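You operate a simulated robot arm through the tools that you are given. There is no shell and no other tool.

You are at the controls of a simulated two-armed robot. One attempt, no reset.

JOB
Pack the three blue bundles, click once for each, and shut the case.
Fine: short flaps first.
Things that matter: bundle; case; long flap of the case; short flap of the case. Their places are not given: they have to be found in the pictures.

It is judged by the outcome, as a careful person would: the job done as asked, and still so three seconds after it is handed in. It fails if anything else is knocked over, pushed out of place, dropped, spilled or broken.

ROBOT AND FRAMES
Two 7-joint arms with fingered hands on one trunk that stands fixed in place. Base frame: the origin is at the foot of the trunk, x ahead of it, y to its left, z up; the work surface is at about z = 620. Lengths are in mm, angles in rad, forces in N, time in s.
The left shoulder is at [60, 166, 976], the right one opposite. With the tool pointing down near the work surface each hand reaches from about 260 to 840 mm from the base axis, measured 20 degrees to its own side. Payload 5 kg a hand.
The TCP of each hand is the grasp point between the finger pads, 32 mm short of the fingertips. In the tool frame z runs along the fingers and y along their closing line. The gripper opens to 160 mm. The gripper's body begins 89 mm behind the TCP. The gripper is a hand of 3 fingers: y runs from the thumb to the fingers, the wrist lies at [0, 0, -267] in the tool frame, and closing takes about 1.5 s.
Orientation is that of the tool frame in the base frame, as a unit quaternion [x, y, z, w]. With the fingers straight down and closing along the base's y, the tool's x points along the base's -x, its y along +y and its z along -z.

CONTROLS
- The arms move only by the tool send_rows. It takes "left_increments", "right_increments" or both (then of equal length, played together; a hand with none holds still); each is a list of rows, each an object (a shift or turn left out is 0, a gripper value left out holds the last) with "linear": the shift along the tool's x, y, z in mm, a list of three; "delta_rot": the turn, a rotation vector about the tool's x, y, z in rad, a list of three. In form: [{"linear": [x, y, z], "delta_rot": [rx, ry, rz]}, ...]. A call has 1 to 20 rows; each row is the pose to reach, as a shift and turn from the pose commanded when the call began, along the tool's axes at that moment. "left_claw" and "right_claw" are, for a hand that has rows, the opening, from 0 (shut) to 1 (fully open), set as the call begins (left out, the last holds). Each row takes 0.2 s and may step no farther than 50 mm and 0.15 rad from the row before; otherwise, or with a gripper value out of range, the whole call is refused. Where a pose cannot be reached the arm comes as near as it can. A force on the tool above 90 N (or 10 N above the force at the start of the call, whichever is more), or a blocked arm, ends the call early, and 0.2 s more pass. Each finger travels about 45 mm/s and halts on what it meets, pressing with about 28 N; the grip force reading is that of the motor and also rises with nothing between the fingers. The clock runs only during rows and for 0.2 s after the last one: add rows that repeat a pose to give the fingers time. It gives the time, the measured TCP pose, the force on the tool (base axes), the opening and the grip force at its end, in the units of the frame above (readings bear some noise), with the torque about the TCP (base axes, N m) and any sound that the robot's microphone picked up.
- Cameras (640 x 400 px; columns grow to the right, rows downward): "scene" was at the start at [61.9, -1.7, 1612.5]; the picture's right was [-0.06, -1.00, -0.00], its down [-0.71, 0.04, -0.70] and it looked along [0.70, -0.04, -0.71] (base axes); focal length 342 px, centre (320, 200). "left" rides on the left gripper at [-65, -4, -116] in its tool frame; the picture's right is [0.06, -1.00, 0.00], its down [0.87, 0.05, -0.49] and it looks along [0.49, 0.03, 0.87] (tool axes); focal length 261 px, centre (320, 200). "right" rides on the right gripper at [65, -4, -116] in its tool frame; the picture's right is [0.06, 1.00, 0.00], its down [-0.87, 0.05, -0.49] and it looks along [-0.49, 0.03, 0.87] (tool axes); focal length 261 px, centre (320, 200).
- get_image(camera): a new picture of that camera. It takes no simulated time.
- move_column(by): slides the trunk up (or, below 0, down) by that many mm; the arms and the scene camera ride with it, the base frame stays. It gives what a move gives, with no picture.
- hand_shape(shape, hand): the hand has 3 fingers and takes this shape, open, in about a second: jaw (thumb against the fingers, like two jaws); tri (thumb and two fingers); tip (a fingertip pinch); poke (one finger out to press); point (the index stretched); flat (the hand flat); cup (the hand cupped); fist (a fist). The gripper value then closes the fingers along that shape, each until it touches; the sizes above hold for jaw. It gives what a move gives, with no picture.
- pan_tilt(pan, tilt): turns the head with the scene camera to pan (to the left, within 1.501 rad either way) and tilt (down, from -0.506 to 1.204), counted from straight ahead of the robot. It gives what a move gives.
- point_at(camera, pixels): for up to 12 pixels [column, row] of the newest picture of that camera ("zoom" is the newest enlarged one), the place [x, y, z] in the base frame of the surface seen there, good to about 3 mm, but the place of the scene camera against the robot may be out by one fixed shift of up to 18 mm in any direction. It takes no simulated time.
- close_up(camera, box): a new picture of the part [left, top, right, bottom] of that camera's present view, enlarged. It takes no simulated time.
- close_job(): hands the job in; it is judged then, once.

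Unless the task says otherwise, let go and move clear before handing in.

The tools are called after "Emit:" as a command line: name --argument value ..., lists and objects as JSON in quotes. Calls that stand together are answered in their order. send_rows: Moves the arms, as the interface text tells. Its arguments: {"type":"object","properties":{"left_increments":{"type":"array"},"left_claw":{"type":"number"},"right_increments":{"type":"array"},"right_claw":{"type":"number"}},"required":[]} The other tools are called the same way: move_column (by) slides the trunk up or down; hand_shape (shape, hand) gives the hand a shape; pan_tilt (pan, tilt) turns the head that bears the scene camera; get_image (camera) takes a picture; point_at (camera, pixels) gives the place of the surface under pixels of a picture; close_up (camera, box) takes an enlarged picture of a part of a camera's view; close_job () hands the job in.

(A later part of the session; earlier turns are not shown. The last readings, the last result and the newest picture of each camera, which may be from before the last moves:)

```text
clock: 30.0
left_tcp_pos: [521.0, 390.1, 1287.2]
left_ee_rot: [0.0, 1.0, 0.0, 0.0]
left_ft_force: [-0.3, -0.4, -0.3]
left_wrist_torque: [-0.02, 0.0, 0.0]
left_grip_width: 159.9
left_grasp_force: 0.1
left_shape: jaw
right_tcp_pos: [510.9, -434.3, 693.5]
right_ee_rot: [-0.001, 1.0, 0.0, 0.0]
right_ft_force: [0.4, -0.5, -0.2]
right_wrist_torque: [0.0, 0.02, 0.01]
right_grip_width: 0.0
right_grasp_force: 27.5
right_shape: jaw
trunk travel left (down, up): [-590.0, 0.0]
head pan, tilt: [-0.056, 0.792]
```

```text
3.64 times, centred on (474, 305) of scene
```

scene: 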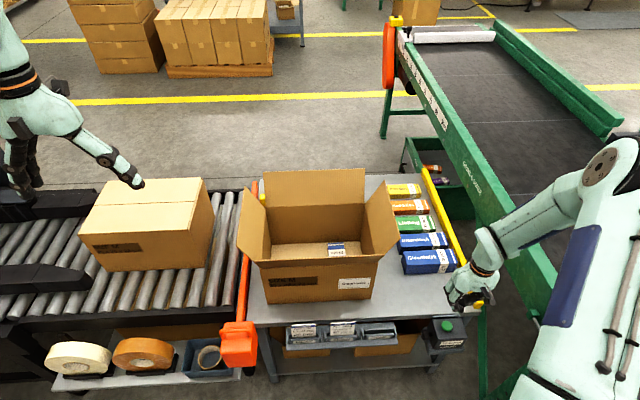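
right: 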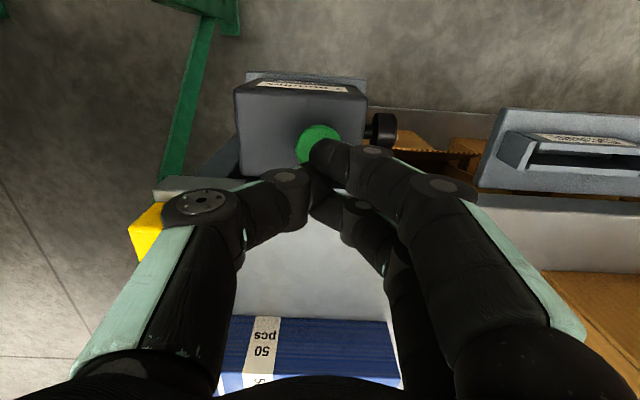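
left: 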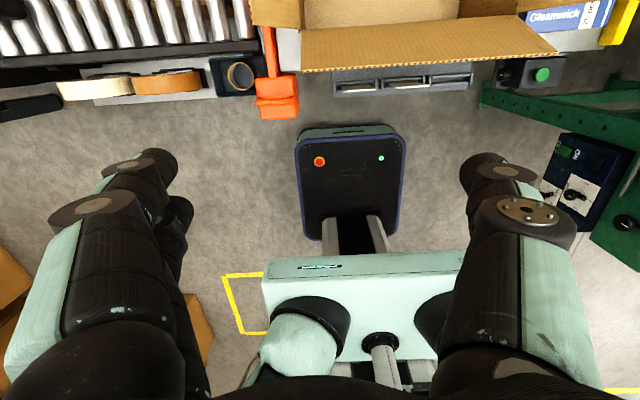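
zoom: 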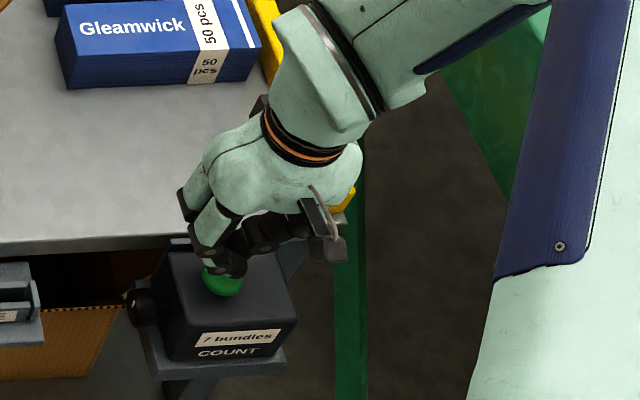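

The closed tips are right over the button. I'll approach to within a few mm of its top.

Emit:
send_rows --right_increments '[{"linear": [3, 0, 10]}, {"linear": [3, 0, 18]}, {"linear": [3, 0, 24]}, {"linear": [3, 0, 27]}]'

Emit:
get_image --camera "right"

Emit:
close_up --camera "scene" --box '[420, 280, 500, 350]'

```text
clock: 31.0
left_tcp_pos: [520.9, 390.8, 1285.5]
left_ee_rot: [0.001, 1.0, 0.0, 0.0]
left_ft_force: [0.0, 0.5, -0.2]
left_wrist_torque: [0.0, -0.02, -0.01]
left_grip_width: 159.7
left_grasp_force: 0.0
left_shape: jaw
right_tcp_pos: [506.8, -432.6, 666.2]
right_ee_rot: [-0.001, 1.0, 0.0, 0.0]
right_ft_force: [0.2, -0.4, 0.4]
right_wrist_torque: [-0.02, -0.03, -0.01]
right_grip_width: 0.1
right_grasp_force: 27.9
right_shape: jaw
trunk travel left (down, up): [-590.0, 0.0]
head pan, tilt: [-0.056, 0.792]
```

```text
taken
```

right: 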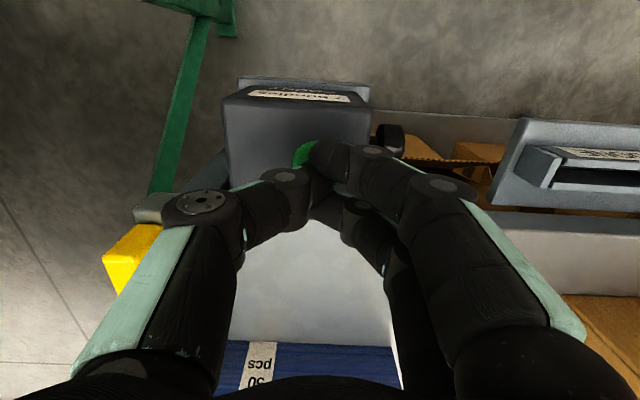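

```text
5.71 times, centred on (460, 315) of scene
```

zoom: 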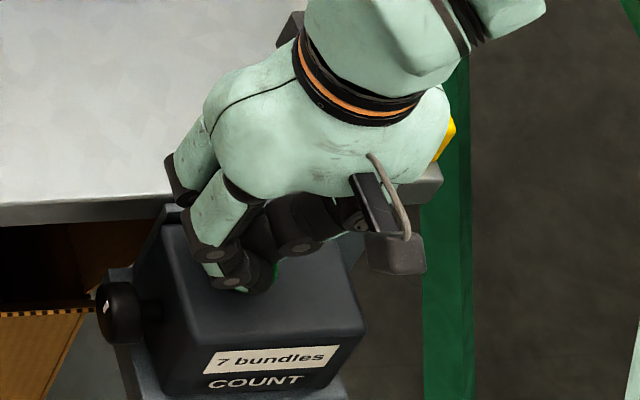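

The tips are about 3 mm above the button with no force. I'll press gently in millimetre steps and listen.

Emit:
send_rows --right_increments '[{"linear": [0, 0, 2]}, {"linear": [0, 0, 4]}, {"linear": [0, 0, 5]}, {"linear": [0, 0, 6]}]'

```text
clock: 32.0
left_tcp_pos: [519.3, 391.0, 1286.4]
left_ee_rot: [-0.001, 1.0, -0.001, -0.001]
left_ft_force: [-0.3, 0.5, 0.0]
left_wrist_torque: [0.0, -0.04, -0.01]
left_grip_width: 159.9
left_grasp_force: 0.1
left_shape: jaw
right_tcp_pos: [506.8, -434.0, 660.9]
right_ee_rot: [-0.001, 1.0, 0.001, 0.0]
right_ft_force: [0.5, -0.5, 2.5]
right_wrist_torque: [0.0, -0.03, 0.03]
right_grip_width: 0.1
right_grasp_force: 27.9
right_shape: jaw
trunk travel left (down, up): [-590.0, 0.0]
head pan, tilt: [-0.056, 0.792]
```

Contact has begun at 2.5 N and there is no click yet. I'll keep pressing.

Emit:
send_rows --right_increments '[{"linear": [0, 0, 1]}, {"linear": [0, 0, 2]}, {"linear": [0, 0, 3]}]'

```text
clock: 32.8
left_tcp_pos: [520.0, 391.7, 1287.1]
left_ee_rot: [0.0, 1.0, 0.0, 0.001]
left_ft_force: [1.0, 0.3, 0.0]
left_wrist_torque: [0.01, -0.02, 0.04]
left_grip_width: 159.9
left_grasp_force: 0.0
left_shape: jaw
right_tcp_pos: [506.6, -433.5, 658.4]
right_ee_rot: [-0.001, 1.0, 0.0, 0.0]
right_ft_force: [0.9, -0.6, 3.7]
right_wrist_torque: [-0.03, -0.02, -0.03]
right_grip_width: 0.0
right_grasp_force: 28.1
right_shape: jaw
trunk travel left (down, up): [-590.0, 0.0]
head pan, tilt: [-0.056, 0.792]
heard: click
```

A single click was heard. I'll raise off the button without pressing again and check the counter.

Emit:
send_rows --right_increments '[{"linear": [0, 0, -10]}, {"linear": [0, 0, -40]}, {"linear": [0, 0, -80]}, {"linear": [0, 0, -130]}, {"linear": [0, 0, -180]}]'

Emit:
close_up --camera "scene" --box '[410, 280, 506, 360]'

Emit:
get_image --camera "right"

```text
clock: 34.0
left_tcp_pos: [520.0, 393.1, 1287.4]
left_ee_rot: [0.0, 1.0, 0.0, 0.0]
left_ft_force: [0.4, 0.2, 0.2]
left_wrist_torque: [0.0, -0.03, -0.04]
left_grip_width: 159.8
left_grasp_force: 0.1
left_shape: jaw
right_tcp_pos: [504.3, -433.6, 842.6]
right_ee_rot: [-0.001, 1.0, 0.0, 0.0]
right_ft_force: [-0.7, 0.3, 0.1]
right_wrist_torque: [-0.02, 0.0, -0.01]
right_grip_width: 0.1
right_grasp_force: 27.4
right_shape: jaw
trunk travel left (down, up): [-590.0, 0.0]
head pan, tilt: [-0.056, 0.792]
```

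```text
5.00 times, centred on (458, 320) of scene
```

zoom: 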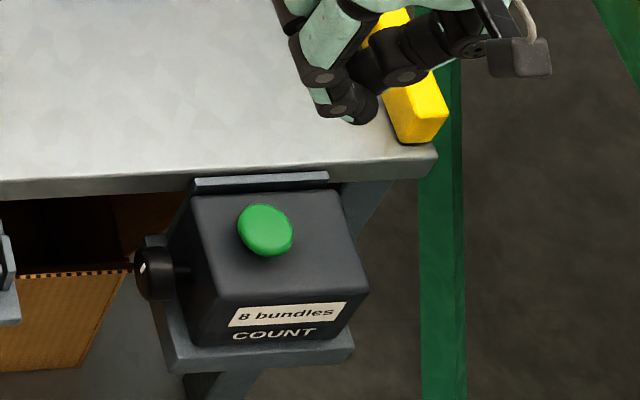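

```text
taken
```

right: 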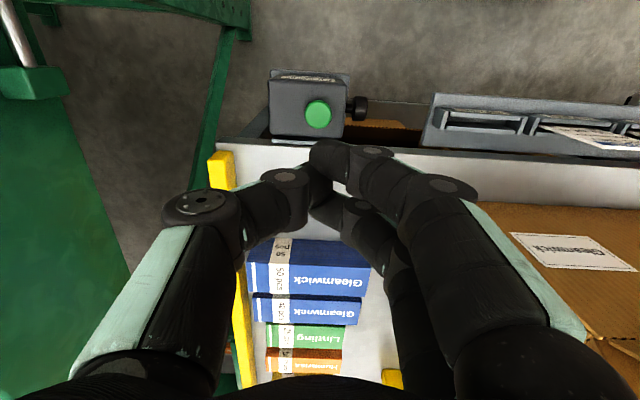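

The counter now reads 8 bundles, so one click was registered. Next is B2: I'll turn the wrist a quarter and move over (723,−433) with the jaws opening to 76 mm.

Emit:
send_rows --right_increments '[{"linear": [-20, 0, -10], "delta_rot": [0, 0, 0.14]}, {"linear": [-40, 0, -20], "delta_rot": [0, 0, 0.28]}, {"linear": [-60, 0, -30], "delta_rot": [0, 0, 0.42]}, {"linear": [-80, 0, -30], "delta_rot": [0, 0, 0.56]}, {"linear": [-100, 0, -30], "delta_rot": [0, 0, 0.7]}, {"linear": [-120, 0, -30], "delta_rot": [0, 0, 0.84]}, {"linear": [-140, 0, -30], "delta_rot": [0, 0, 0.98]}, {"linear": [-160, 0, -30], "delta_rot": [0, 0, 1.12]}, {"linear": [-180, 0, -30], "delta_rot": [0, 0, 1.26]}, {"linear": [-195, 0, -30], "delta_rot": [0, 0, 1.4]}, {"linear": [-210, 0, -30], "delta_rot": [0, 0, 1.52]}, {"linear": [-217, 0, -30], "delta_rot": [0, 0, 1.57]}]' --right_claw 0.475

Emit:
get_image --camera "right"

```text
clock: 36.6
left_tcp_pos: [520.4, 390.6, 1286.7]
left_ee_rot: [0.0, 1.0, 0.0, 0.0]
left_ft_force: [-0.1, 0.8, 0.9]
left_wrist_torque: [0.01, 0.0, -0.03]
left_grip_width: 160.0
left_grasp_force: 0.0
left_shape: jaw
right_tcp_pos: [724.0, -431.2, 870.0]
right_ee_rot: [0.706, 0.708, 0.0, -0.001]
right_ft_force: [0.1, -0.7, -0.2]
right_wrist_torque: [0.0, 0.03, 0.01]
right_grip_width: 75.6
right_grasp_force: 0.1
right_shape: jaw
trunk travel left (down, up): [-590.0, 0.0]
head pan, tilt: [-0.056, 0.792]
```

```text
taken
```

right: 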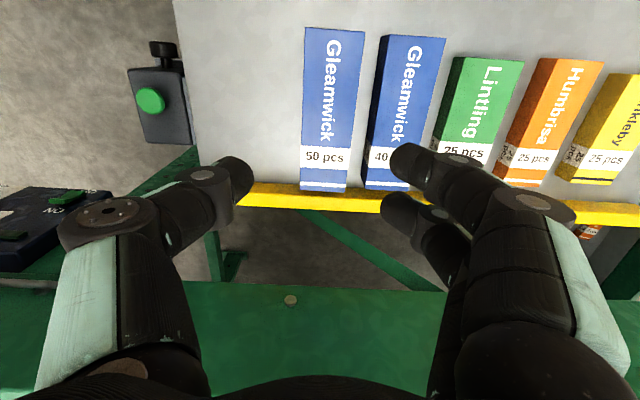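

B2 appears at columns 303–363. I'll check its position against the grip centre.

Emit:
point_at --camera "right" --pixels '[[308, 50], [358, 50], [304, 130], [352, 130], [303, 180], [345, 180], [380, 50], [440, 50], [372, 130], [415, 130]]'

```text
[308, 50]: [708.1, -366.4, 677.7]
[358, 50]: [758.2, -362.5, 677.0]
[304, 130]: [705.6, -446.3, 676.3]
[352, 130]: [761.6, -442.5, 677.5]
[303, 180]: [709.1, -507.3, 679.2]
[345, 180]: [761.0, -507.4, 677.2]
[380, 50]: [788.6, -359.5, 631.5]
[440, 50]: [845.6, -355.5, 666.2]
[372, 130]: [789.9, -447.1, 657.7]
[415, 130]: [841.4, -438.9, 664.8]
```

B2 now spans x≈706–762, about 10 mm further than before, so the knuckles must have brushed it. The gap to B3 is only 28 mm. I'll grip higher (TCP z≈680) with a narrower 67 mm opening centred at x≈731.

Emit:
send_rows --right_increments '[{"linear": [-2, 8, 30]}, {"linear": [-2, 8, 70]}, {"linear": [-2, 8, 110]}, {"linear": [-2, 8, 140]}]' --right_claw 0.42

Emit:
get_image --camera "right"

```text
clock: 37.6
left_tcp_pos: [520.5, 391.3, 1288.2]
left_ee_rot: [0.0, 1.0, 0.0, 0.0]
left_ft_force: [0.7, 0.6, -0.1]
left_wrist_torque: [0.03, -0.01, 0.06]
left_grip_width: 160.1
left_grasp_force: 0.0
left_shape: jaw
right_tcp_pos: [730.7, -436.0, 727.2]
right_ee_rot: [0.706, 0.708, 0.0, -0.001]
right_ft_force: [0.7, 0.0, 0.7]
right_wrist_torque: [0.01, 0.01, 0.0]
right_grip_width: 67.6
right_grasp_force: 0.1
right_shape: jaw
trunk travel left (down, up): [-590.0, 0.0]
head pan, tilt: [-0.056, 0.792]
```

```text
taken
```

right: 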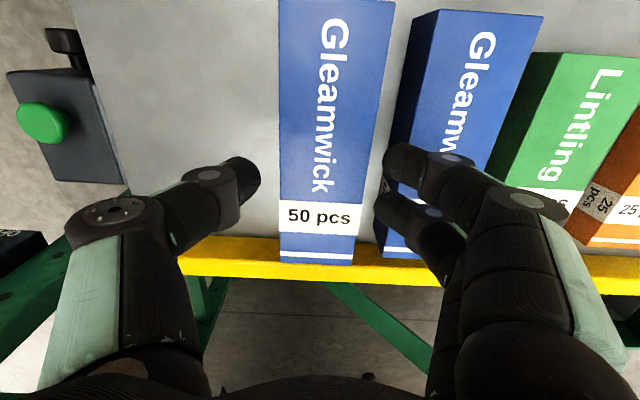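

The jaws straddle B2 with its centre slightly right of mine. I'll shift +2 mm and lower to z≈680.

Emit:
send_rows --right_increments '[{"linear": [2, 2.5, 15]}, {"linear": [2, 2.5, 30]}, {"linear": [2, 2.5, 40]}, {"linear": [2, 2.5, 46]}]'

Emit:
get_image --camera "right"

```text
clock: 38.6
left_tcp_pos: [520.4, 391.4, 1288.0]
left_ee_rot: [0.0, 1.0, 0.0, 0.0]
left_ft_force: [0.1, -0.1, 0.3]
left_wrist_torque: [0.01, 0.03, -0.03]
left_grip_width: 159.9
left_grasp_force: 0.1
left_shape: jaw
right_tcp_pos: [733.3, -433.5, 684.3]
right_ee_rot: [0.707, 0.708, 0.001, 0.0]
right_ft_force: [-3.6, 1.1, 4.7]
right_wrist_torque: [0.02, -0.23, 0.01]
right_grip_width: 66.0
right_grasp_force: 0.1
right_shape: jaw
trunk travel left (down, up): [-590.0, 0.0]
head pan, tilt: [-0.056, 0.792]
```

```text
taken
```

right: 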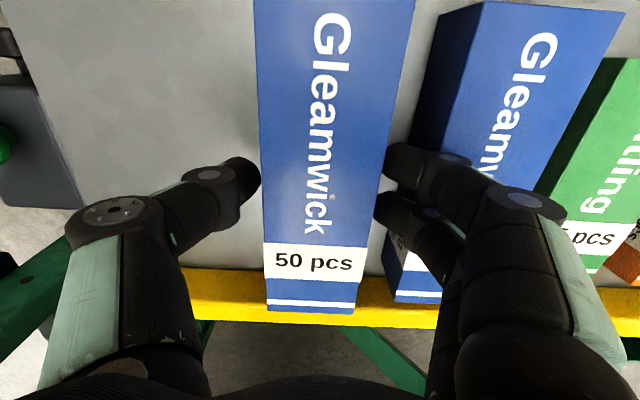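

A light contact (−3.6 N in x, 4.7 N up) suggests a right finger touches B3's edge. Closing moves the fingers away from it, so I'll grip now.

Emit:
send_rows --right_increments '[{"linear": [0, 0, -2]}, {"linear": [0, 0, -2]}, {"linear": [0, 0, -2]}, {"linear": [0, 0, -2]}]' --right_claw 0.2

Emit:
get_image --camera "right"

```text
clock: 39.6
left_tcp_pos: [521.9, 390.1, 1287.5]
left_ee_rot: [0.0, 1.0, 0.0, 0.0]
left_ft_force: [-0.3, -0.2, 0.6]
left_wrist_torque: [0.0, 0.0, -0.01]
left_grip_width: 159.9
left_grasp_force: 0.0
left_shape: jaw
right_tcp_pos: [735.6, -432.5, 685.1]
right_ee_rot: [0.705, 0.709, -0.001, 0.001]
right_ft_force: [-0.4, -0.1, 0.0]
right_wrist_torque: [-0.05, 0.01, -0.01]
right_grip_width: 53.3
right_grasp_force: 28.7
right_shape: jaw
trunk travel left (down, up): [-590.0, 0.0]
head pan, tilt: [-0.056, 0.792]
```

```text
taken
```

right: 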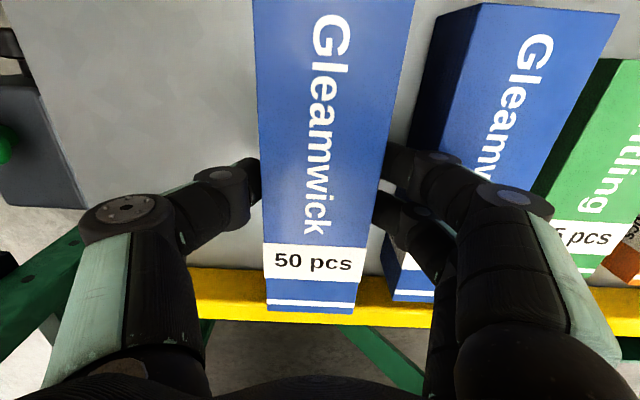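

B2 is gripped at 53.3 mm and 28.7 N, TCP z≈685. I'll lift straight up.

Emit:
send_rows --right_increments '[{"linear": [0, 0, -10]}, {"linear": [0, 0, -30]}, {"linear": [0, 0, -65]}, {"linear": [0, 0, -105]}, {"linear": [0, 0, -150]}, {"linear": [0, 0, -200]}, {"linear": [0, 0, -250]}, {"linear": [0, 0, -300]}, {"linear": [0, 0, -350]}, {"linear": [0, 0, -380]}]'

Emit:
get_image --camera "right"

Emit:
get_image --camera "scene"

```text
clock: 41.8
left_tcp_pos: [520.7, 390.7, 1288.2]
left_ee_rot: [0.001, 1.0, 0.0, -0.001]
left_ft_force: [0.1, 0.6, 0.6]
left_wrist_torque: [0.02, -0.03, 0.01]
left_grip_width: 160.0
left_grasp_force: 0.0
left_shape: jaw
right_tcp_pos: [733.0, -430.8, 1064.8]
right_ee_rot: [0.706, 0.709, 0.0, 0.0]
right_ft_force: [0.0, 0.3, -3.4]
right_wrist_torque: [-0.01, -0.01, 0.01]
right_grip_width: 53.3
right_grasp_force: 27.9
right_shape: jaw
trunk travel left (down, up): [-590.0, 0.0]
head pan, tilt: [-0.056, 0.792]
```

```text
taken
```

right: 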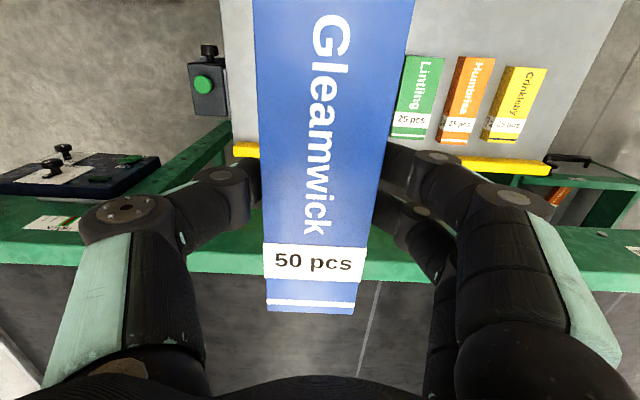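

```text
taken
```

scene: 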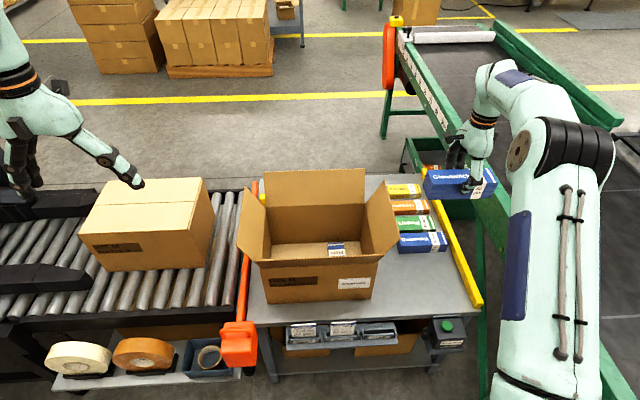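

B2 is held with its bottom near z 1000. I'll carry it over the left slot (745, 46) while turning back.

Emit:
send_rows --right_increments '[{"linear": [20, 1, 0], "delta_rot": [0, 0, -0.08]}, {"linear": [55, 2, 0], "delta_rot": [0, 0, -0.2]}, {"linear": [95, 3, 0], "delta_rot": [0, 0, -0.32]}, {"linear": [135, 4, 0], "delta_rot": [0, 0, -0.44]}, {"linear": [175, 5, 0], "delta_rot": [0, 0, -0.56]}, {"linear": [215, 6, 0], "delta_rot": [0, 0, -0.68]}, {"linear": [255, 7, 0], "delta_rot": [0, 0, -0.8]}, {"linear": [295, 8, 0], "delta_rot": [0, 0, -0.93]}, {"linear": [335, 9, 0], "delta_rot": [0, 0, -1.06]}, {"linear": [375, 10, 0], "delta_rot": [0, 0, -1.19]}, {"linear": [415, 11, 0], "delta_rot": [0, 0, -1.32]}, {"linear": [450, 12, 0], "delta_rot": [0, 0, -1.45]}, {"linear": [470, 12, 0], "delta_rot": [0, 0, -1.54]}, {"linear": [477, 12, 0], "delta_rot": [0, 0, -1.568]}]'

Emit:
get_image --camera "right"

Emit:
get_image --camera "scene"

```text
clock: 44.8
left_tcp_pos: [521.0, 390.6, 1286.6]
left_ee_rot: [0.001, 1.0, -0.001, 0.0]
left_ft_force: [-0.2, 0.4, 0.5]
left_wrist_torque: [-0.01, 0.01, 0.02]
left_grip_width: 160.0
left_grasp_force: 0.1
left_shape: jaw
right_tcp_pos: [745.9, 45.2, 1066.6]
right_ee_rot: [-0.001, 1.0, 0.0, 0.0]
right_ft_force: [0.1, 0.2, -2.9]
right_wrist_torque: [-0.01, -0.04, -0.04]
right_grip_width: 53.1
right_grasp_force: 28.1
right_shape: jaw
trunk travel left (down, up): [-590.0, 0.0]
head pan, tilt: [-0.056, 0.792]
```

```text
taken
```

right: 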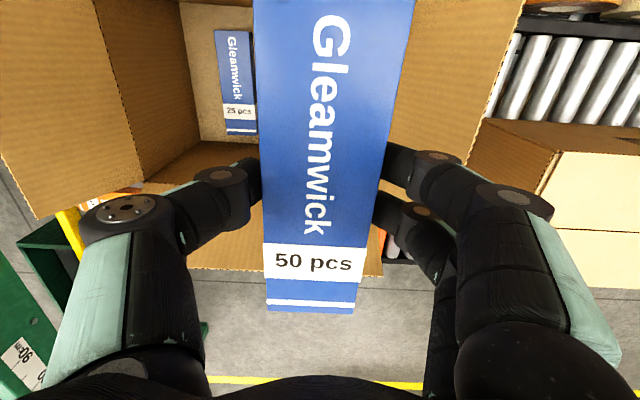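

```text
taken
```

scene: 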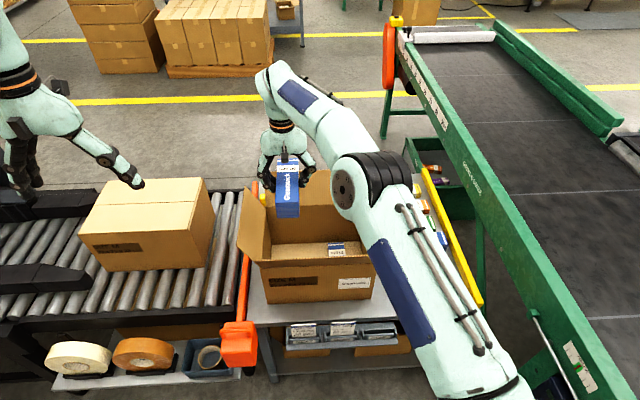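

B2 is above the left half of the case. I'll lower to mid depth.

Emit:
send_rows --right_increments '[{"linear": [0, 1, 40]}, {"linear": [0, 1, 85]}, {"linear": [0, 1, 130]}, {"linear": [0, 1, 175]}, {"linear": [0, 1, 220]}, {"linear": [0, 1, 260]}, {"linear": [0, 1, 290]}]'

Emit:
get_image --camera "right"

Emit:
get_image --camera "scene"

```text
clock: 46.4
left_tcp_pos: [521.9, 392.7, 1287.4]
left_ee_rot: [0.0, 1.0, 0.0, 0.0]
left_ft_force: [0.1, 0.1, 0.3]
left_wrist_torque: [0.0, 0.0, 0.02]
left_grip_width: 160.1
left_grasp_force: 0.1
left_shape: jaw
right_tcp_pos: [744.1, 44.4, 775.7]
right_ee_rot: [0.0, 1.0, 0.0, 0.001]
right_ft_force: [0.6, 0.0, -3.6]
right_wrist_torque: [0.0, 0.02, 0.02]
right_grip_width: 53.2
right_grasp_force: 27.2
right_shape: jaw
trunk travel left (down, up): [-590.0, 0.0]
head pan, tilt: [-0.056, 0.792]
```

```text
taken
```

right: 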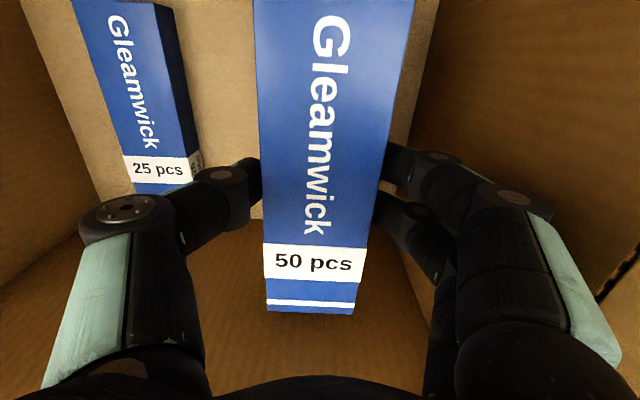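

```text
taken
```

scene: 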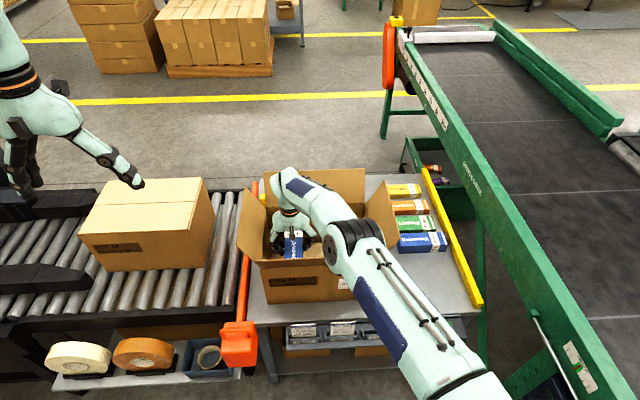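

Clear so far, with B1 to the left and the case wall to the right in view. I'll lower to just above the floor.

Emit:
send_rows --right_increments '[{"linear": [0, 3, 30]}, {"linear": [0, 3, 55]}, {"linear": [0, 3, 70]}, {"linear": [0, 3, 79]}]'

Emit:
send_rows --right_increments '[{"linear": [0, 0, 2]}, {"linear": [0, 0, 4]}, {"linear": [0, 0, 5]}]'

```text
clock: 47.4
left_tcp_pos: [521.1, 391.4, 1287.0]
left_ee_rot: [0.0, 1.0, 0.0, 0.0]
left_ft_force: [0.6, 0.8, -0.2]
left_wrist_torque: [0.01, 0.01, 0.0]
left_grip_width: 159.9
left_grasp_force: 0.0
left_shape: jaw
right_tcp_pos: [731.2, 41.8, 706.3]
right_ee_rot: [0.0, 1.0, 0.0, 0.0]
right_ft_force: [-0.2, 0.3, -3.3]
right_wrist_torque: [0.02, 0.01, 0.0]
right_grip_width: 52.6
right_grasp_force: 28.3
right_shape: jaw
right hand out of reach, approached as far as the arm can: row 2, 3, 4
trunk travel left (down, up): [-590.0, 0.0]
head pan, tilt: [-0.056, 0.792]
```

```text
clock: 48.2
left_tcp_pos: [521.5, 391.1, 1286.1]
left_ee_rot: [0.0, 1.0, 0.0, 0.001]
left_ft_force: [0.3, -0.2, 0.3]
left_wrist_torque: [0.03, 0.01, -0.02]
left_grip_width: 160.0
left_grasp_force: 0.0
left_shape: jaw
right_tcp_pos: [732.2, 42.0, 701.4]
right_ee_rot: [0.0, 1.0, 0.001, 0.0]
right_ft_force: [0.0, 0.4, -3.5]
right_wrist_torque: [-0.03, 0.02, 0.0]
right_grip_width: 52.9
right_grasp_force: 28.1
right_shape: jaw
trunk travel left (down, up): [-590.0, 0.0]
head pan, tilt: [-0.056, 0.792]
```

The arm is at its reach limit here (x slid to 732, still inside the case). Lowering the trunk a little takes the hand down with it, so I'll do that for the last millimetres.

Emit:
move_column --by -9

Emit:
get_image --camera "right"

Emit:
get_image --camera "scene"

```text
clock: 48.8
left_tcp_pos: [521.0, 390.7, 1277.9]
left_ee_rot: [0.0, 1.0, 0.001, -0.001]
left_ft_force: [-1.0, -1.0, -0.2]
left_wrist_torque: [0.01, 0.02, 0.03]
left_grip_width: 160.1
left_grasp_force: 0.0
left_shape: jaw
right_tcp_pos: [732.7, 40.6, 693.2]
right_ee_rot: [0.0, 1.0, 0.0, 0.0]
right_ft_force: [0.4, 0.8, -3.8]
right_wrist_torque: [-0.03, 0.04, 0.0]
right_grip_width: 53.2
right_grasp_force: 28.3
right_shape: jaw
trunk travel left (down, up): [-581.0, 9.0]
head pan, tilt: [-0.056, 0.792]
```

```text
taken
```

right: 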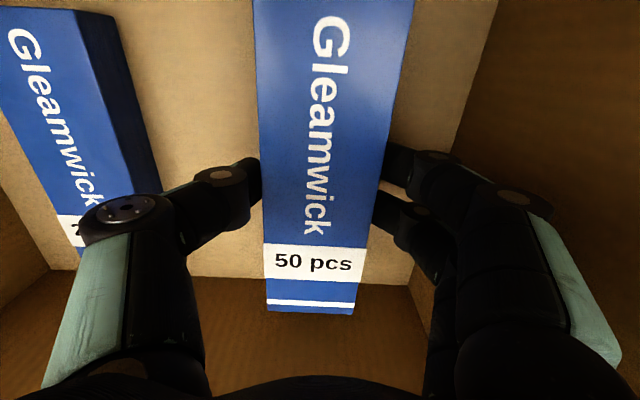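

```text
taken
```

scene: 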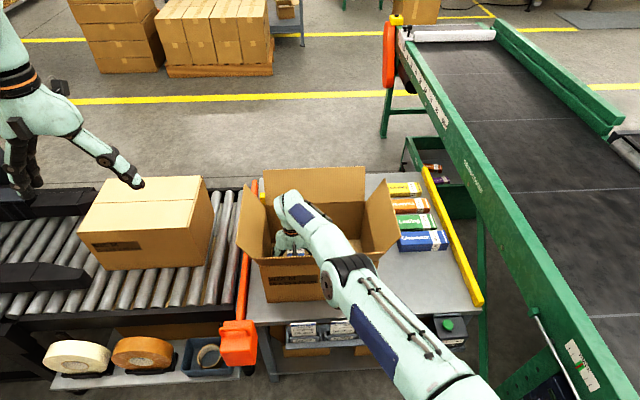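

B2 is near the floor. The elbow now passes above the front flap at about (345,265), so I'll check its height before going lower.

Emit:
point_at --camera "scene" --pixels '[[345, 270], [310, 230], [330, 290], [318, 245], [290, 258], [380, 310], [285, 205], [376, 254]]'

Emit:
close_up --camera "scene" --box '[230, 160, 420, 320]'

```text
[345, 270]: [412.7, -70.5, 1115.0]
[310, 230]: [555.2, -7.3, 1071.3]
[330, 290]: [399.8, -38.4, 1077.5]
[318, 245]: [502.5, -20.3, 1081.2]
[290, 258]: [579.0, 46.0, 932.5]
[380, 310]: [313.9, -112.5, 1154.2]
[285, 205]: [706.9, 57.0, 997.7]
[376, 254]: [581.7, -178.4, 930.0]
```

```text
2.50 times, centred on (325, 240) of scene
```

zoom: 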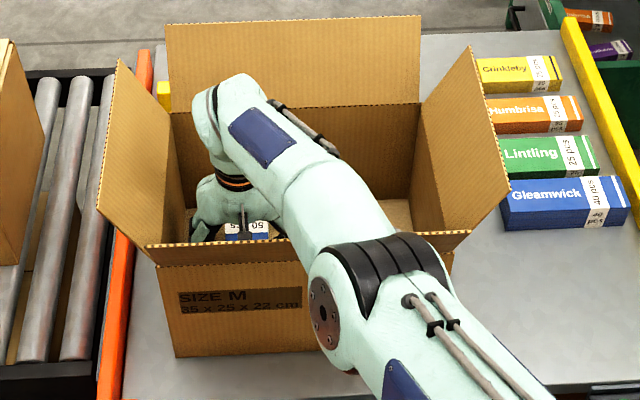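

Forearm underside is about z 970 versus flap tips at 937, so there is room for a few more millimetres. I'll lower the trunk by 3.

Emit:
move_column --by -3

```text
clock: 49.3
left_tcp_pos: [520.6, 391.7, 1274.9]
left_ee_rot: [0.0, 1.0, 0.0, 0.0]
left_ft_force: [0.9, 0.4, -0.8]
left_wrist_torque: [0.02, 0.0, 0.03]
left_grip_width: 159.9
left_grasp_force: 0.0
left_shape: jaw
right_tcp_pos: [731.5, 40.6, 689.8]
right_ee_rot: [0.0, 1.0, 0.0, 0.001]
right_ft_force: [-0.2, 0.6, -3.0]
right_wrist_torque: [-0.01, 0.03, 0.03]
right_grip_width: 53.1
right_grasp_force: 28.1
right_shape: jaw
trunk travel left (down, up): [-578.0, 12.0]
head pan, tilt: [-0.056, 0.792]
```

Emit:
move_column --by -2

```text
clock: 49.9
left_tcp_pos: [521.7, 391.3, 1273.3]
left_ee_rot: [0.0, 1.0, 0.0, 0.001]
left_ft_force: [0.4, 0.2, 0.8]
left_wrist_torque: [0.0, -0.01, 0.01]
left_grip_width: 160.2
left_grasp_force: 0.0
left_shape: jaw
right_tcp_pos: [732.5, 40.4, 688.4]
right_ee_rot: [-0.001, 1.0, 0.0, 0.001]
right_ft_force: [-0.7, 0.1, 2.1]
right_wrist_torque: [0.0, 0.0, -0.01]
right_grip_width: 53.1
right_grasp_force: 28.1
right_shape: jaw
trunk travel left (down, up): [-576.0, 14.0]
head pan, tilt: [-0.056, 0.792]
```

The force changed from −3.3 to +2.1 N, so B2 rests on the floor. I'll open the fingers.

Emit:
send_rows --right_increments '[{"linear": [0, 0, 0]}, {"linear": [0, 0, 0]}, {"linear": [0, 0, 0]}, {"linear": [0, 0, 0]}]' --right_claw 0.47

Emit:
get_image --camera "right"

```text
clock: 50.9
left_tcp_pos: [521.1, 391.5, 1272.5]
left_ee_rot: [0.0, 1.0, 0.0, -0.001]
left_ft_force: [-0.1, -1.0, 0.0]
left_wrist_torque: [0.0, 0.01, 0.02]
left_grip_width: 159.9
left_grasp_force: 0.1
left_shape: jaw
right_tcp_pos: [732.3, 40.9, 686.9]
right_ee_rot: [0.0, 1.0, 0.0, 0.0]
right_ft_force: [0.0, 0.5, -0.1]
right_wrist_torque: [0.01, -0.05, -0.03]
right_grip_width: 74.3
right_grasp_force: 0.2
right_shape: jaw
trunk travel left (down, up): [-576.0, 14.0]
head pan, tilt: [-0.056, 0.792]
```

```text
taken
```

right: 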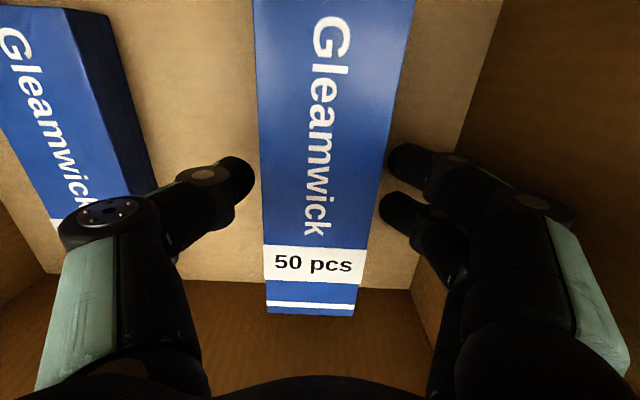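

Released at 74 mm with B2 upright and clear. I'll rise out.

Emit:
send_rows --right_increments '[{"linear": [0, 0, -15]}, {"linear": [0, 0, -40]}, {"linear": [0, 0, -80]}, {"linear": [0, 0, -125]}, {"linear": [0, 0, -170]}, {"linear": [0, 0, -215]}, {"linear": [0, 0, -260]}, {"linear": [0, 0, -305]}, {"linear": [0, 0, -350]}]'

Emit:
get_image --camera "right"

Emit:
get_image --camera "scene"

```text
clock: 52.9
left_tcp_pos: [519.2, 390.2, 1273.0]
left_ee_rot: [0.0, 1.0, 0.0, 0.0]
left_ft_force: [-0.5, -0.2, -0.2]
left_wrist_torque: [0.0, -0.02, 0.0]
left_grip_width: 160.1
left_grasp_force: 0.0
left_shape: jaw
right_tcp_pos: [754.0, 48.1, 1039.1]
right_ee_rot: [-0.001, 1.0, 0.0, -0.001]
right_ft_force: [0.2, 0.4, 0.4]
right_wrist_torque: [-0.01, -0.03, -0.02]
right_grip_width: 74.7
right_grasp_force: 0.0
right_shape: jaw
right hand out of reach, approached as far as the arm can: row 2, 3, 4, 5, 6, 7, 8, 9
trunk travel left (down, up): [-576.0, 14.0]
head pan, tilt: [-0.056, 0.792]
```

```text
taken
```

right: 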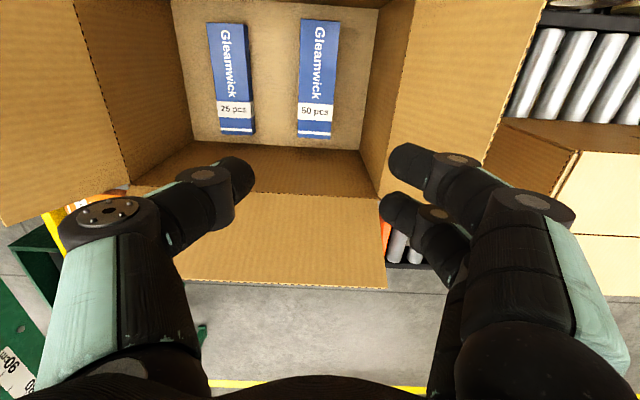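

```text
taken
```

scene: 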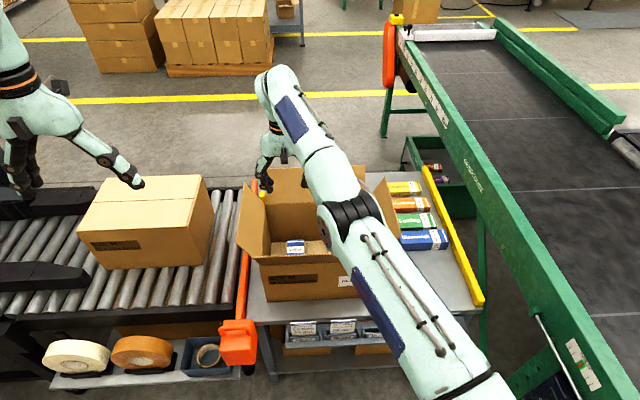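

Both bundles lie flat in the case at (232,78) and (319,78). I'll measure them, then close the hand and go to the button.

Emit:
point_at --camera "right" --pixels '[[210, 30], [246, 30], [222, 125], [252, 125], [303, 30], [338, 30], [299, 125], [328, 128], [194, 138], [357, 145], [180, 20], [370, 30]]'

Emit:
send_rows --right_increments '[{"linear": [20, -40, 0]}, {"linear": [40, -80, 0]}, {"linear": [60, -120, 0]}, {"linear": [80, -160, 0]}, {"linear": [100, -200, 0]}, {"linear": [120, -240, 0]}, {"linear": [140, -280, 0]}, {"linear": [160, -320, 0]}, {"linear": [180, -360, 0]}, {"linear": [200, -400, 0]}, {"linear": [220, -440, 0]}, {"linear": [240, -475, 0]}, {"linear": [247, -481, 40]}, {"linear": [247, -481, 90]}, {"linear": [247, -481, 140]}, {"linear": [247, -481, 190]}, {"linear": [247, -481, 240]}, {"linear": [247, -481, 290]}, {"linear": [247, -481, 320]}]' --right_claw 0

Emit:
get_image --camera "right"

```text
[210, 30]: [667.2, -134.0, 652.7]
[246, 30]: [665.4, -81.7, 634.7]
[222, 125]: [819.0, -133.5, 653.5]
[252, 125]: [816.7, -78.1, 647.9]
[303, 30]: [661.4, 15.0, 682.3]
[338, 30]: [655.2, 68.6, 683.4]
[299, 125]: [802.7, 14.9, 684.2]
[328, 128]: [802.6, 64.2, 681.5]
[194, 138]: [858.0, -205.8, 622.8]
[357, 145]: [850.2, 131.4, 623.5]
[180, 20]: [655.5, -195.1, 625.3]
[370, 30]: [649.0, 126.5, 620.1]
```

```text
clock: 56.9
left_tcp_pos: [518.0, 395.9, 1274.0]
left_ee_rot: [-0.002, 1.0, -0.001, 0.001]
left_ft_force: [1.0, 0.3, 0.4]
left_wrist_torque: [-0.04, 0.0, -0.01]
left_grip_width: 159.9
left_grasp_force: 0.1
left_shape: jaw
right_tcp_pos: [706.6, -513.5, 657.5]
right_ee_rot: [-0.001, 1.0, 0.001, 0.0]
right_ft_force: [3.0, 14.4, 23.9]
right_wrist_torque: [-0.83, 0.01, 0.12]
right_grip_width: 0.0
right_grasp_force: 28.2
right_shape: jaw
right hand out of reach, approached as far as the arm can: row 1, 2, 3, 4, 5, 6, 7, 8, 9, 10, 11, 12, 13, 14, 15, 16, 17, 18, 19
trunk travel left (down, up): [-576.0, 14.0]
head pan, tilt: [-0.056, 0.792]
```

```text
taken
```

right: 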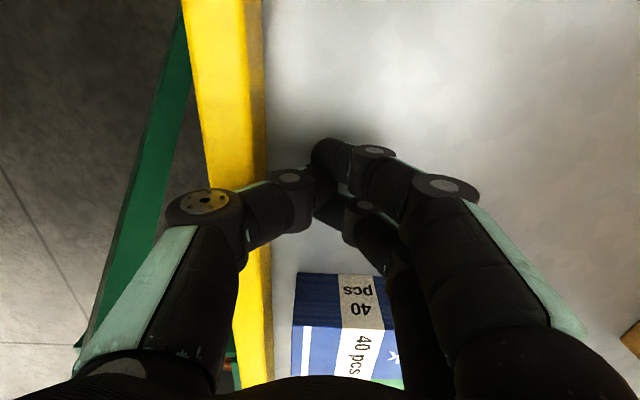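

The arm did not follow the path: it ended at (707,−514,657) with 24 N of force, touching near the yellow rail, and every row was reported out of reach. I'll look at the scene before doing anything.

Emit:
get_image --camera "scene"

Emit:
close_up --camera "scene" --box '[380, 170, 540, 300]'

Emit:
close_up --camera "scene" --box '[220, 140, 420, 310]'

```text
taken
```

scene: 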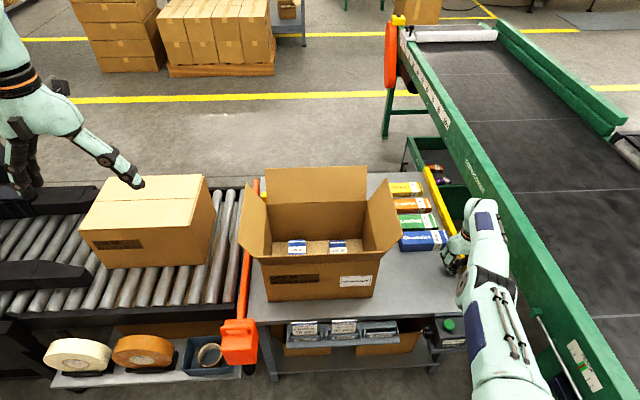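

```text
3.08 times, centred on (460, 235) of scene
```

zoom: 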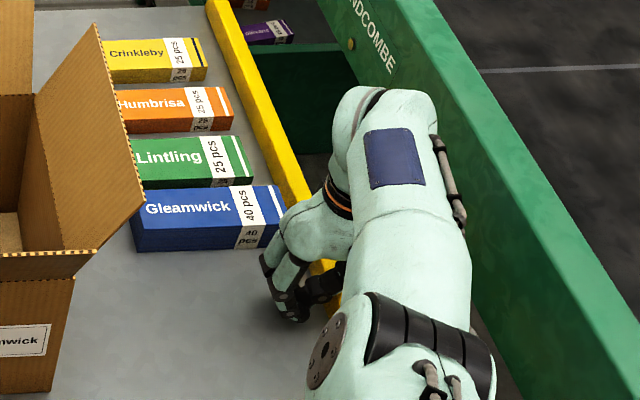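

```text
2.35 times, centred on (320, 225) of scene
```

zoom: 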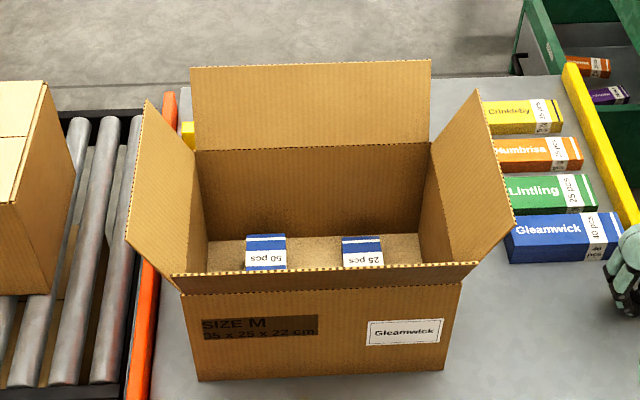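

Nothing has been displaced: the case, both packed bundles, B3 and the others look unchanged. The arm seems stuck near a joint limit, so I'll back off the contact with a small upward move only and see how it responds.

Emit:
send_rows --right_increments '[{"linear": [0, 3, -10]}, {"linear": [0, 6, -25]}]'

Emit:
get_image --camera "scene"

```text
clock: 57.5
left_tcp_pos: [521.3, 390.4, 1272.9]
left_ee_rot: [0.001, 1.0, 0.0, 0.0]
left_ft_force: [-0.4, -0.8, -0.8]
left_wrist_torque: [-0.03, 0.02, 0.0]
left_grip_width: 160.0
left_grasp_force: 0.0
left_shape: jaw
right_tcp_pos: [709.2, -520.2, 671.1]
right_ee_rot: [0.0, 1.0, 0.0, -0.002]
right_ft_force: [-0.4, -0.5, -1.2]
right_wrist_torque: [0.01, 0.01, 0.03]
right_grip_width: 0.0
right_grasp_force: 28.2
right_shape: jaw
right hand out of reach, approached as far as the arm can: row 1, 2
trunk travel left (down, up): [-576.0, 14.0]
head pan, tilt: [-0.056, 0.792]
```

```text
taken
```

scene: 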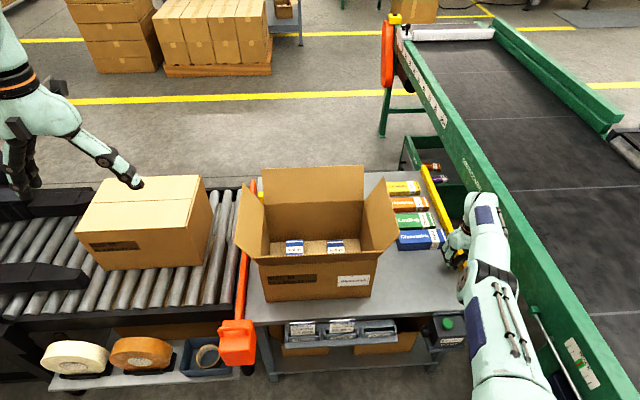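

Contact is gone (force ≈ 0). I'll climb further in small steps to a safe height and see how the pose tracks.

Emit:
send_rows --right_increments '[{"linear": [0, 0, -20]}, {"linear": [0, 0, -40]}, {"linear": [0, 0, -60]}, {"linear": [0, 0, -80]}]'

Emit:
get_image --camera "right"

```text
clock: 58.5
left_tcp_pos: [521.1, 391.3, 1274.0]
left_ee_rot: [0.0, 1.0, 0.0, 0.001]
left_ft_force: [-0.6, -0.2, -0.8]
left_wrist_torque: [0.0, 0.0, 0.02]
left_grip_width: 159.9
left_grasp_force: 0.1
left_shape: jaw
right_tcp_pos: [730.7, -527.3, 749.8]
right_ee_rot: [0.001, 1.0, 0.0, -0.001]
right_ft_force: [0.2, 1.2, 0.8]
right_wrist_torque: [0.0, -0.01, 0.0]
right_grip_width: 0.0
right_grasp_force: 27.8
right_shape: jaw
right hand out of reach, approached as far as the arm can: row 1, 2, 3, 4
trunk travel left (down, up): [-576.0, 14.0]
head pan, tilt: [-0.056, 0.792]
```

```text
taken
```

right: 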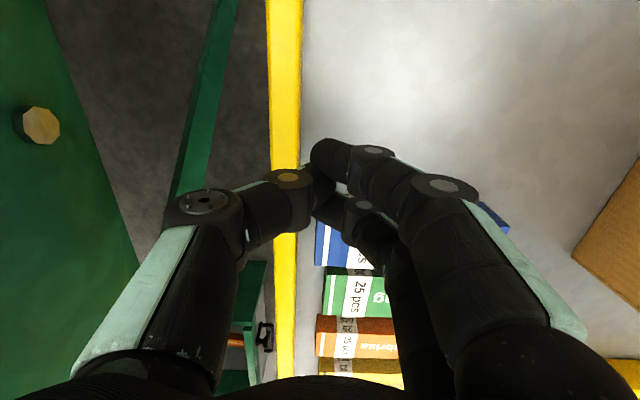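

The arm is extended and tracks vertical moves but drifts outward. I'll raise it into free space above everything before trying to unfold the elbow.

Emit:
send_rows --right_increments '[{"linear": [0, 10, -35]}, {"linear": [0, 20, -70]}, {"linear": [0, 30, -105]}, {"linear": [0, 40, -140]}, {"linear": [0, 50, -175]}, {"linear": [0, 60, -210]}, {"linear": [0, 70, -250]}]'

Emit:
get_image --camera "scene"

```text
clock: 60.1
left_tcp_pos: [520.1, 392.1, 1273.6]
left_ee_rot: [0.0, 1.0, 0.0, 0.0]
left_ft_force: [0.8, -0.4, 0.2]
left_wrist_torque: [-0.04, -0.05, -0.02]
left_grip_width: 159.9
left_grasp_force: 0.0
left_shape: jaw
right_tcp_pos: [769.5, -467.9, 1004.6]
right_ee_rot: [0.0, 1.0, 0.0, 0.0]
right_ft_force: [0.5, 0.4, 0.7]
right_wrist_torque: [-0.05, -0.01, 0.02]
right_grip_width: 0.1
right_grasp_force: 27.9
right_shape: jaw
right hand out of reach, approached as far as the arm can: row 1, 2, 3, 4, 5, 6, 7
trunk travel left (down, up): [-576.0, 14.0]
head pan, tilt: [-0.056, 0.792]
```

```text
taken
```

scene: 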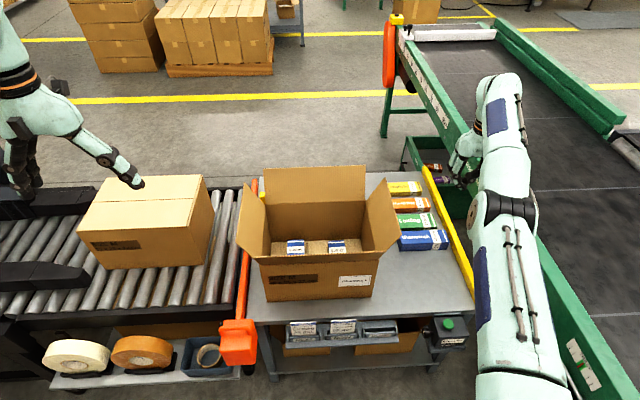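

Now in open space at (770,−468,1005). I'll test an inward (−x) command of 100 mm to see whether the elbow bends.

Emit:
send_rows --right_increments '[{"linear": [25, 0, 0]}, {"linear": [50, 0, 0]}, {"linear": [75, 0, 0]}, {"linear": [100, 0, 0]}]'

Emit:
get_image --camera "scene"

```text
clock: 61.1
left_tcp_pos: [520.7, 391.9, 1272.9]
left_ee_rot: [0.0, 1.0, -0.001, 0.001]
left_ft_force: [-0.3, -0.1, 0.4]
left_wrist_torque: [-0.02, -0.03, -0.02]
left_grip_width: 159.9
left_grasp_force: 0.0
left_shape: jaw
right_tcp_pos: [759.5, -494.5, 1017.1]
right_ee_rot: [-0.001, 1.0, 0.001, -0.001]
right_ft_force: [0.5, -0.3, -0.3]
right_wrist_torque: [-0.03, -0.01, 0.01]
right_grip_width: 0.0
right_grasp_force: 27.9
right_shape: jaw
right hand out of reach, approached as far as the arm can: row 1, 2, 3, 4
trunk travel left (down, up): [-576.0, 14.0]
head pan, tilt: [-0.056, 0.792]
```

```text
taken
```

scene: 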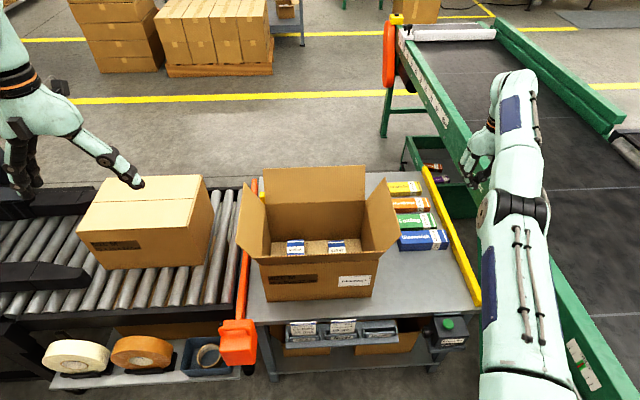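

It just slides sideways on a sphere, so the elbow is pinned straight. I'll try commanding outward first to pull it off that stop.

Emit:
send_rows --right_increments '[{"linear": [-30, -10, -10]}, {"linear": [-60, -20, -20]}, {"linear": [-60, -20, -20]}]'

Emit:
get_image --camera "scene"

```text
clock: 61.9
left_tcp_pos: [521.3, 390.6, 1272.6]
left_ee_rot: [0.0, 1.0, 0.0, -0.001]
left_ft_force: [0.2, -0.2, -0.6]
left_wrist_torque: [-0.03, 0.0, 0.02]
left_grip_width: 159.8
left_grasp_force: 0.0
left_shape: jaw
right_tcp_pos: [765.8, -486.0, 1022.3]
right_ee_rot: [0.0, 1.0, 0.0, 0.001]
right_ft_force: [-0.8, 0.4, -0.6]
right_wrist_torque: [0.03, 0.0, 0.01]
right_grip_width: 0.0
right_grasp_force: 27.8
right_shape: jaw
right hand out of reach, approached as far as the arm can: row 1, 2, 3
trunk travel left (down, up): [-576.0, 14.0]
head pan, tilt: [-0.056, 0.792]
```

```text
taken
```

scene: 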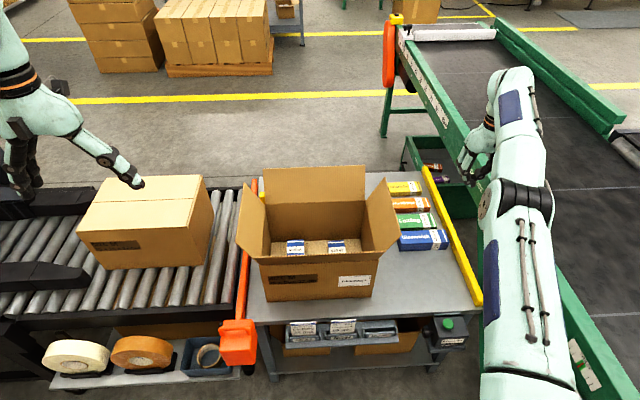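

It went slightly outward. Now I'll command inward along the arm line toward the shoulder.

Emit:
send_rows --right_increments '[{"linear": [40, 18, 15]}, {"linear": [80, 36, 30]}, {"linear": [120, 54, 45]}, {"linear": [160, 72, 60]}, {"linear": [200, 90, 75]}]'

Emit:
get_image --camera "scene"

```text
clock: 63.1
left_tcp_pos: [520.1, 390.7, 1273.4]
left_ee_rot: [0.0, 1.0, 0.0, 0.0]
left_ft_force: [0.4, -0.1, 0.3]
left_wrist_torque: [0.02, -0.03, -0.03]
left_grip_width: 159.7
left_grasp_force: 0.1
left_shape: jaw
right_tcp_pos: [774.2, -469.7, 966.5]
right_ee_rot: [0.0, 1.0, 0.001, 0.001]
right_ft_force: [0.5, 0.3, 0.2]
right_wrist_torque: [-0.04, -0.02, 0.01]
right_grip_width: 0.3
right_grasp_force: 28.2
right_shape: jaw
right hand out of reach, approached as far as the arm can: row 1, 2, 3, 4, 5
trunk travel left (down, up): [-576.0, 14.0]
head pan, tilt: [-0.056, 0.792]
```

```text
taken
```

scene: 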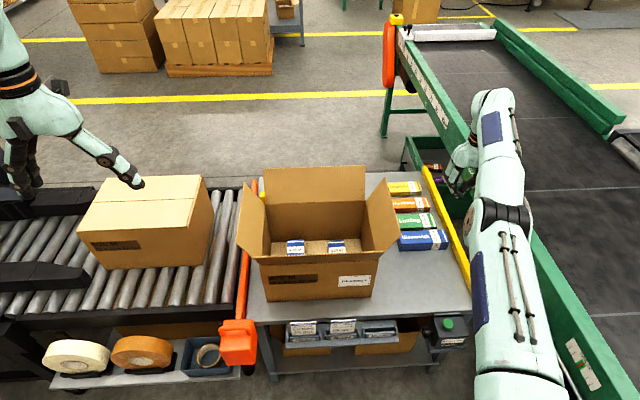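

Still pinned. I'll measure the arm links in the picture to understand the posture.

Emit:
point_at --camera "scene" --pixels '[[495, 100], [500, 165], [473, 222], [505, 215], [500, 255], [510, 330], [520, 390], [465, 160], [480, 195], [478, 280]]'

Emit:
close_up --camera "scene" --box '[400, 60, 640, 400]'

```text
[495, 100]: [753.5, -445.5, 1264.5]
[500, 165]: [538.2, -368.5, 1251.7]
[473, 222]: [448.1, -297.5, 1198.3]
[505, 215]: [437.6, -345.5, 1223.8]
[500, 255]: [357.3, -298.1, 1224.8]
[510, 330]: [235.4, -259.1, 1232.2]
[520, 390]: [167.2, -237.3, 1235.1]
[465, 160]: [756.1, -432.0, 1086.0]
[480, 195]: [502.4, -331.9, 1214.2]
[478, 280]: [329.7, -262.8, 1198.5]
```

```text
1.18 times, centred on (520, 230) of scene
```

zoom: 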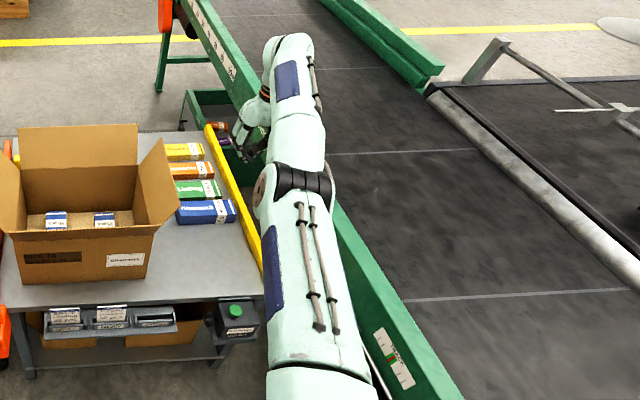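

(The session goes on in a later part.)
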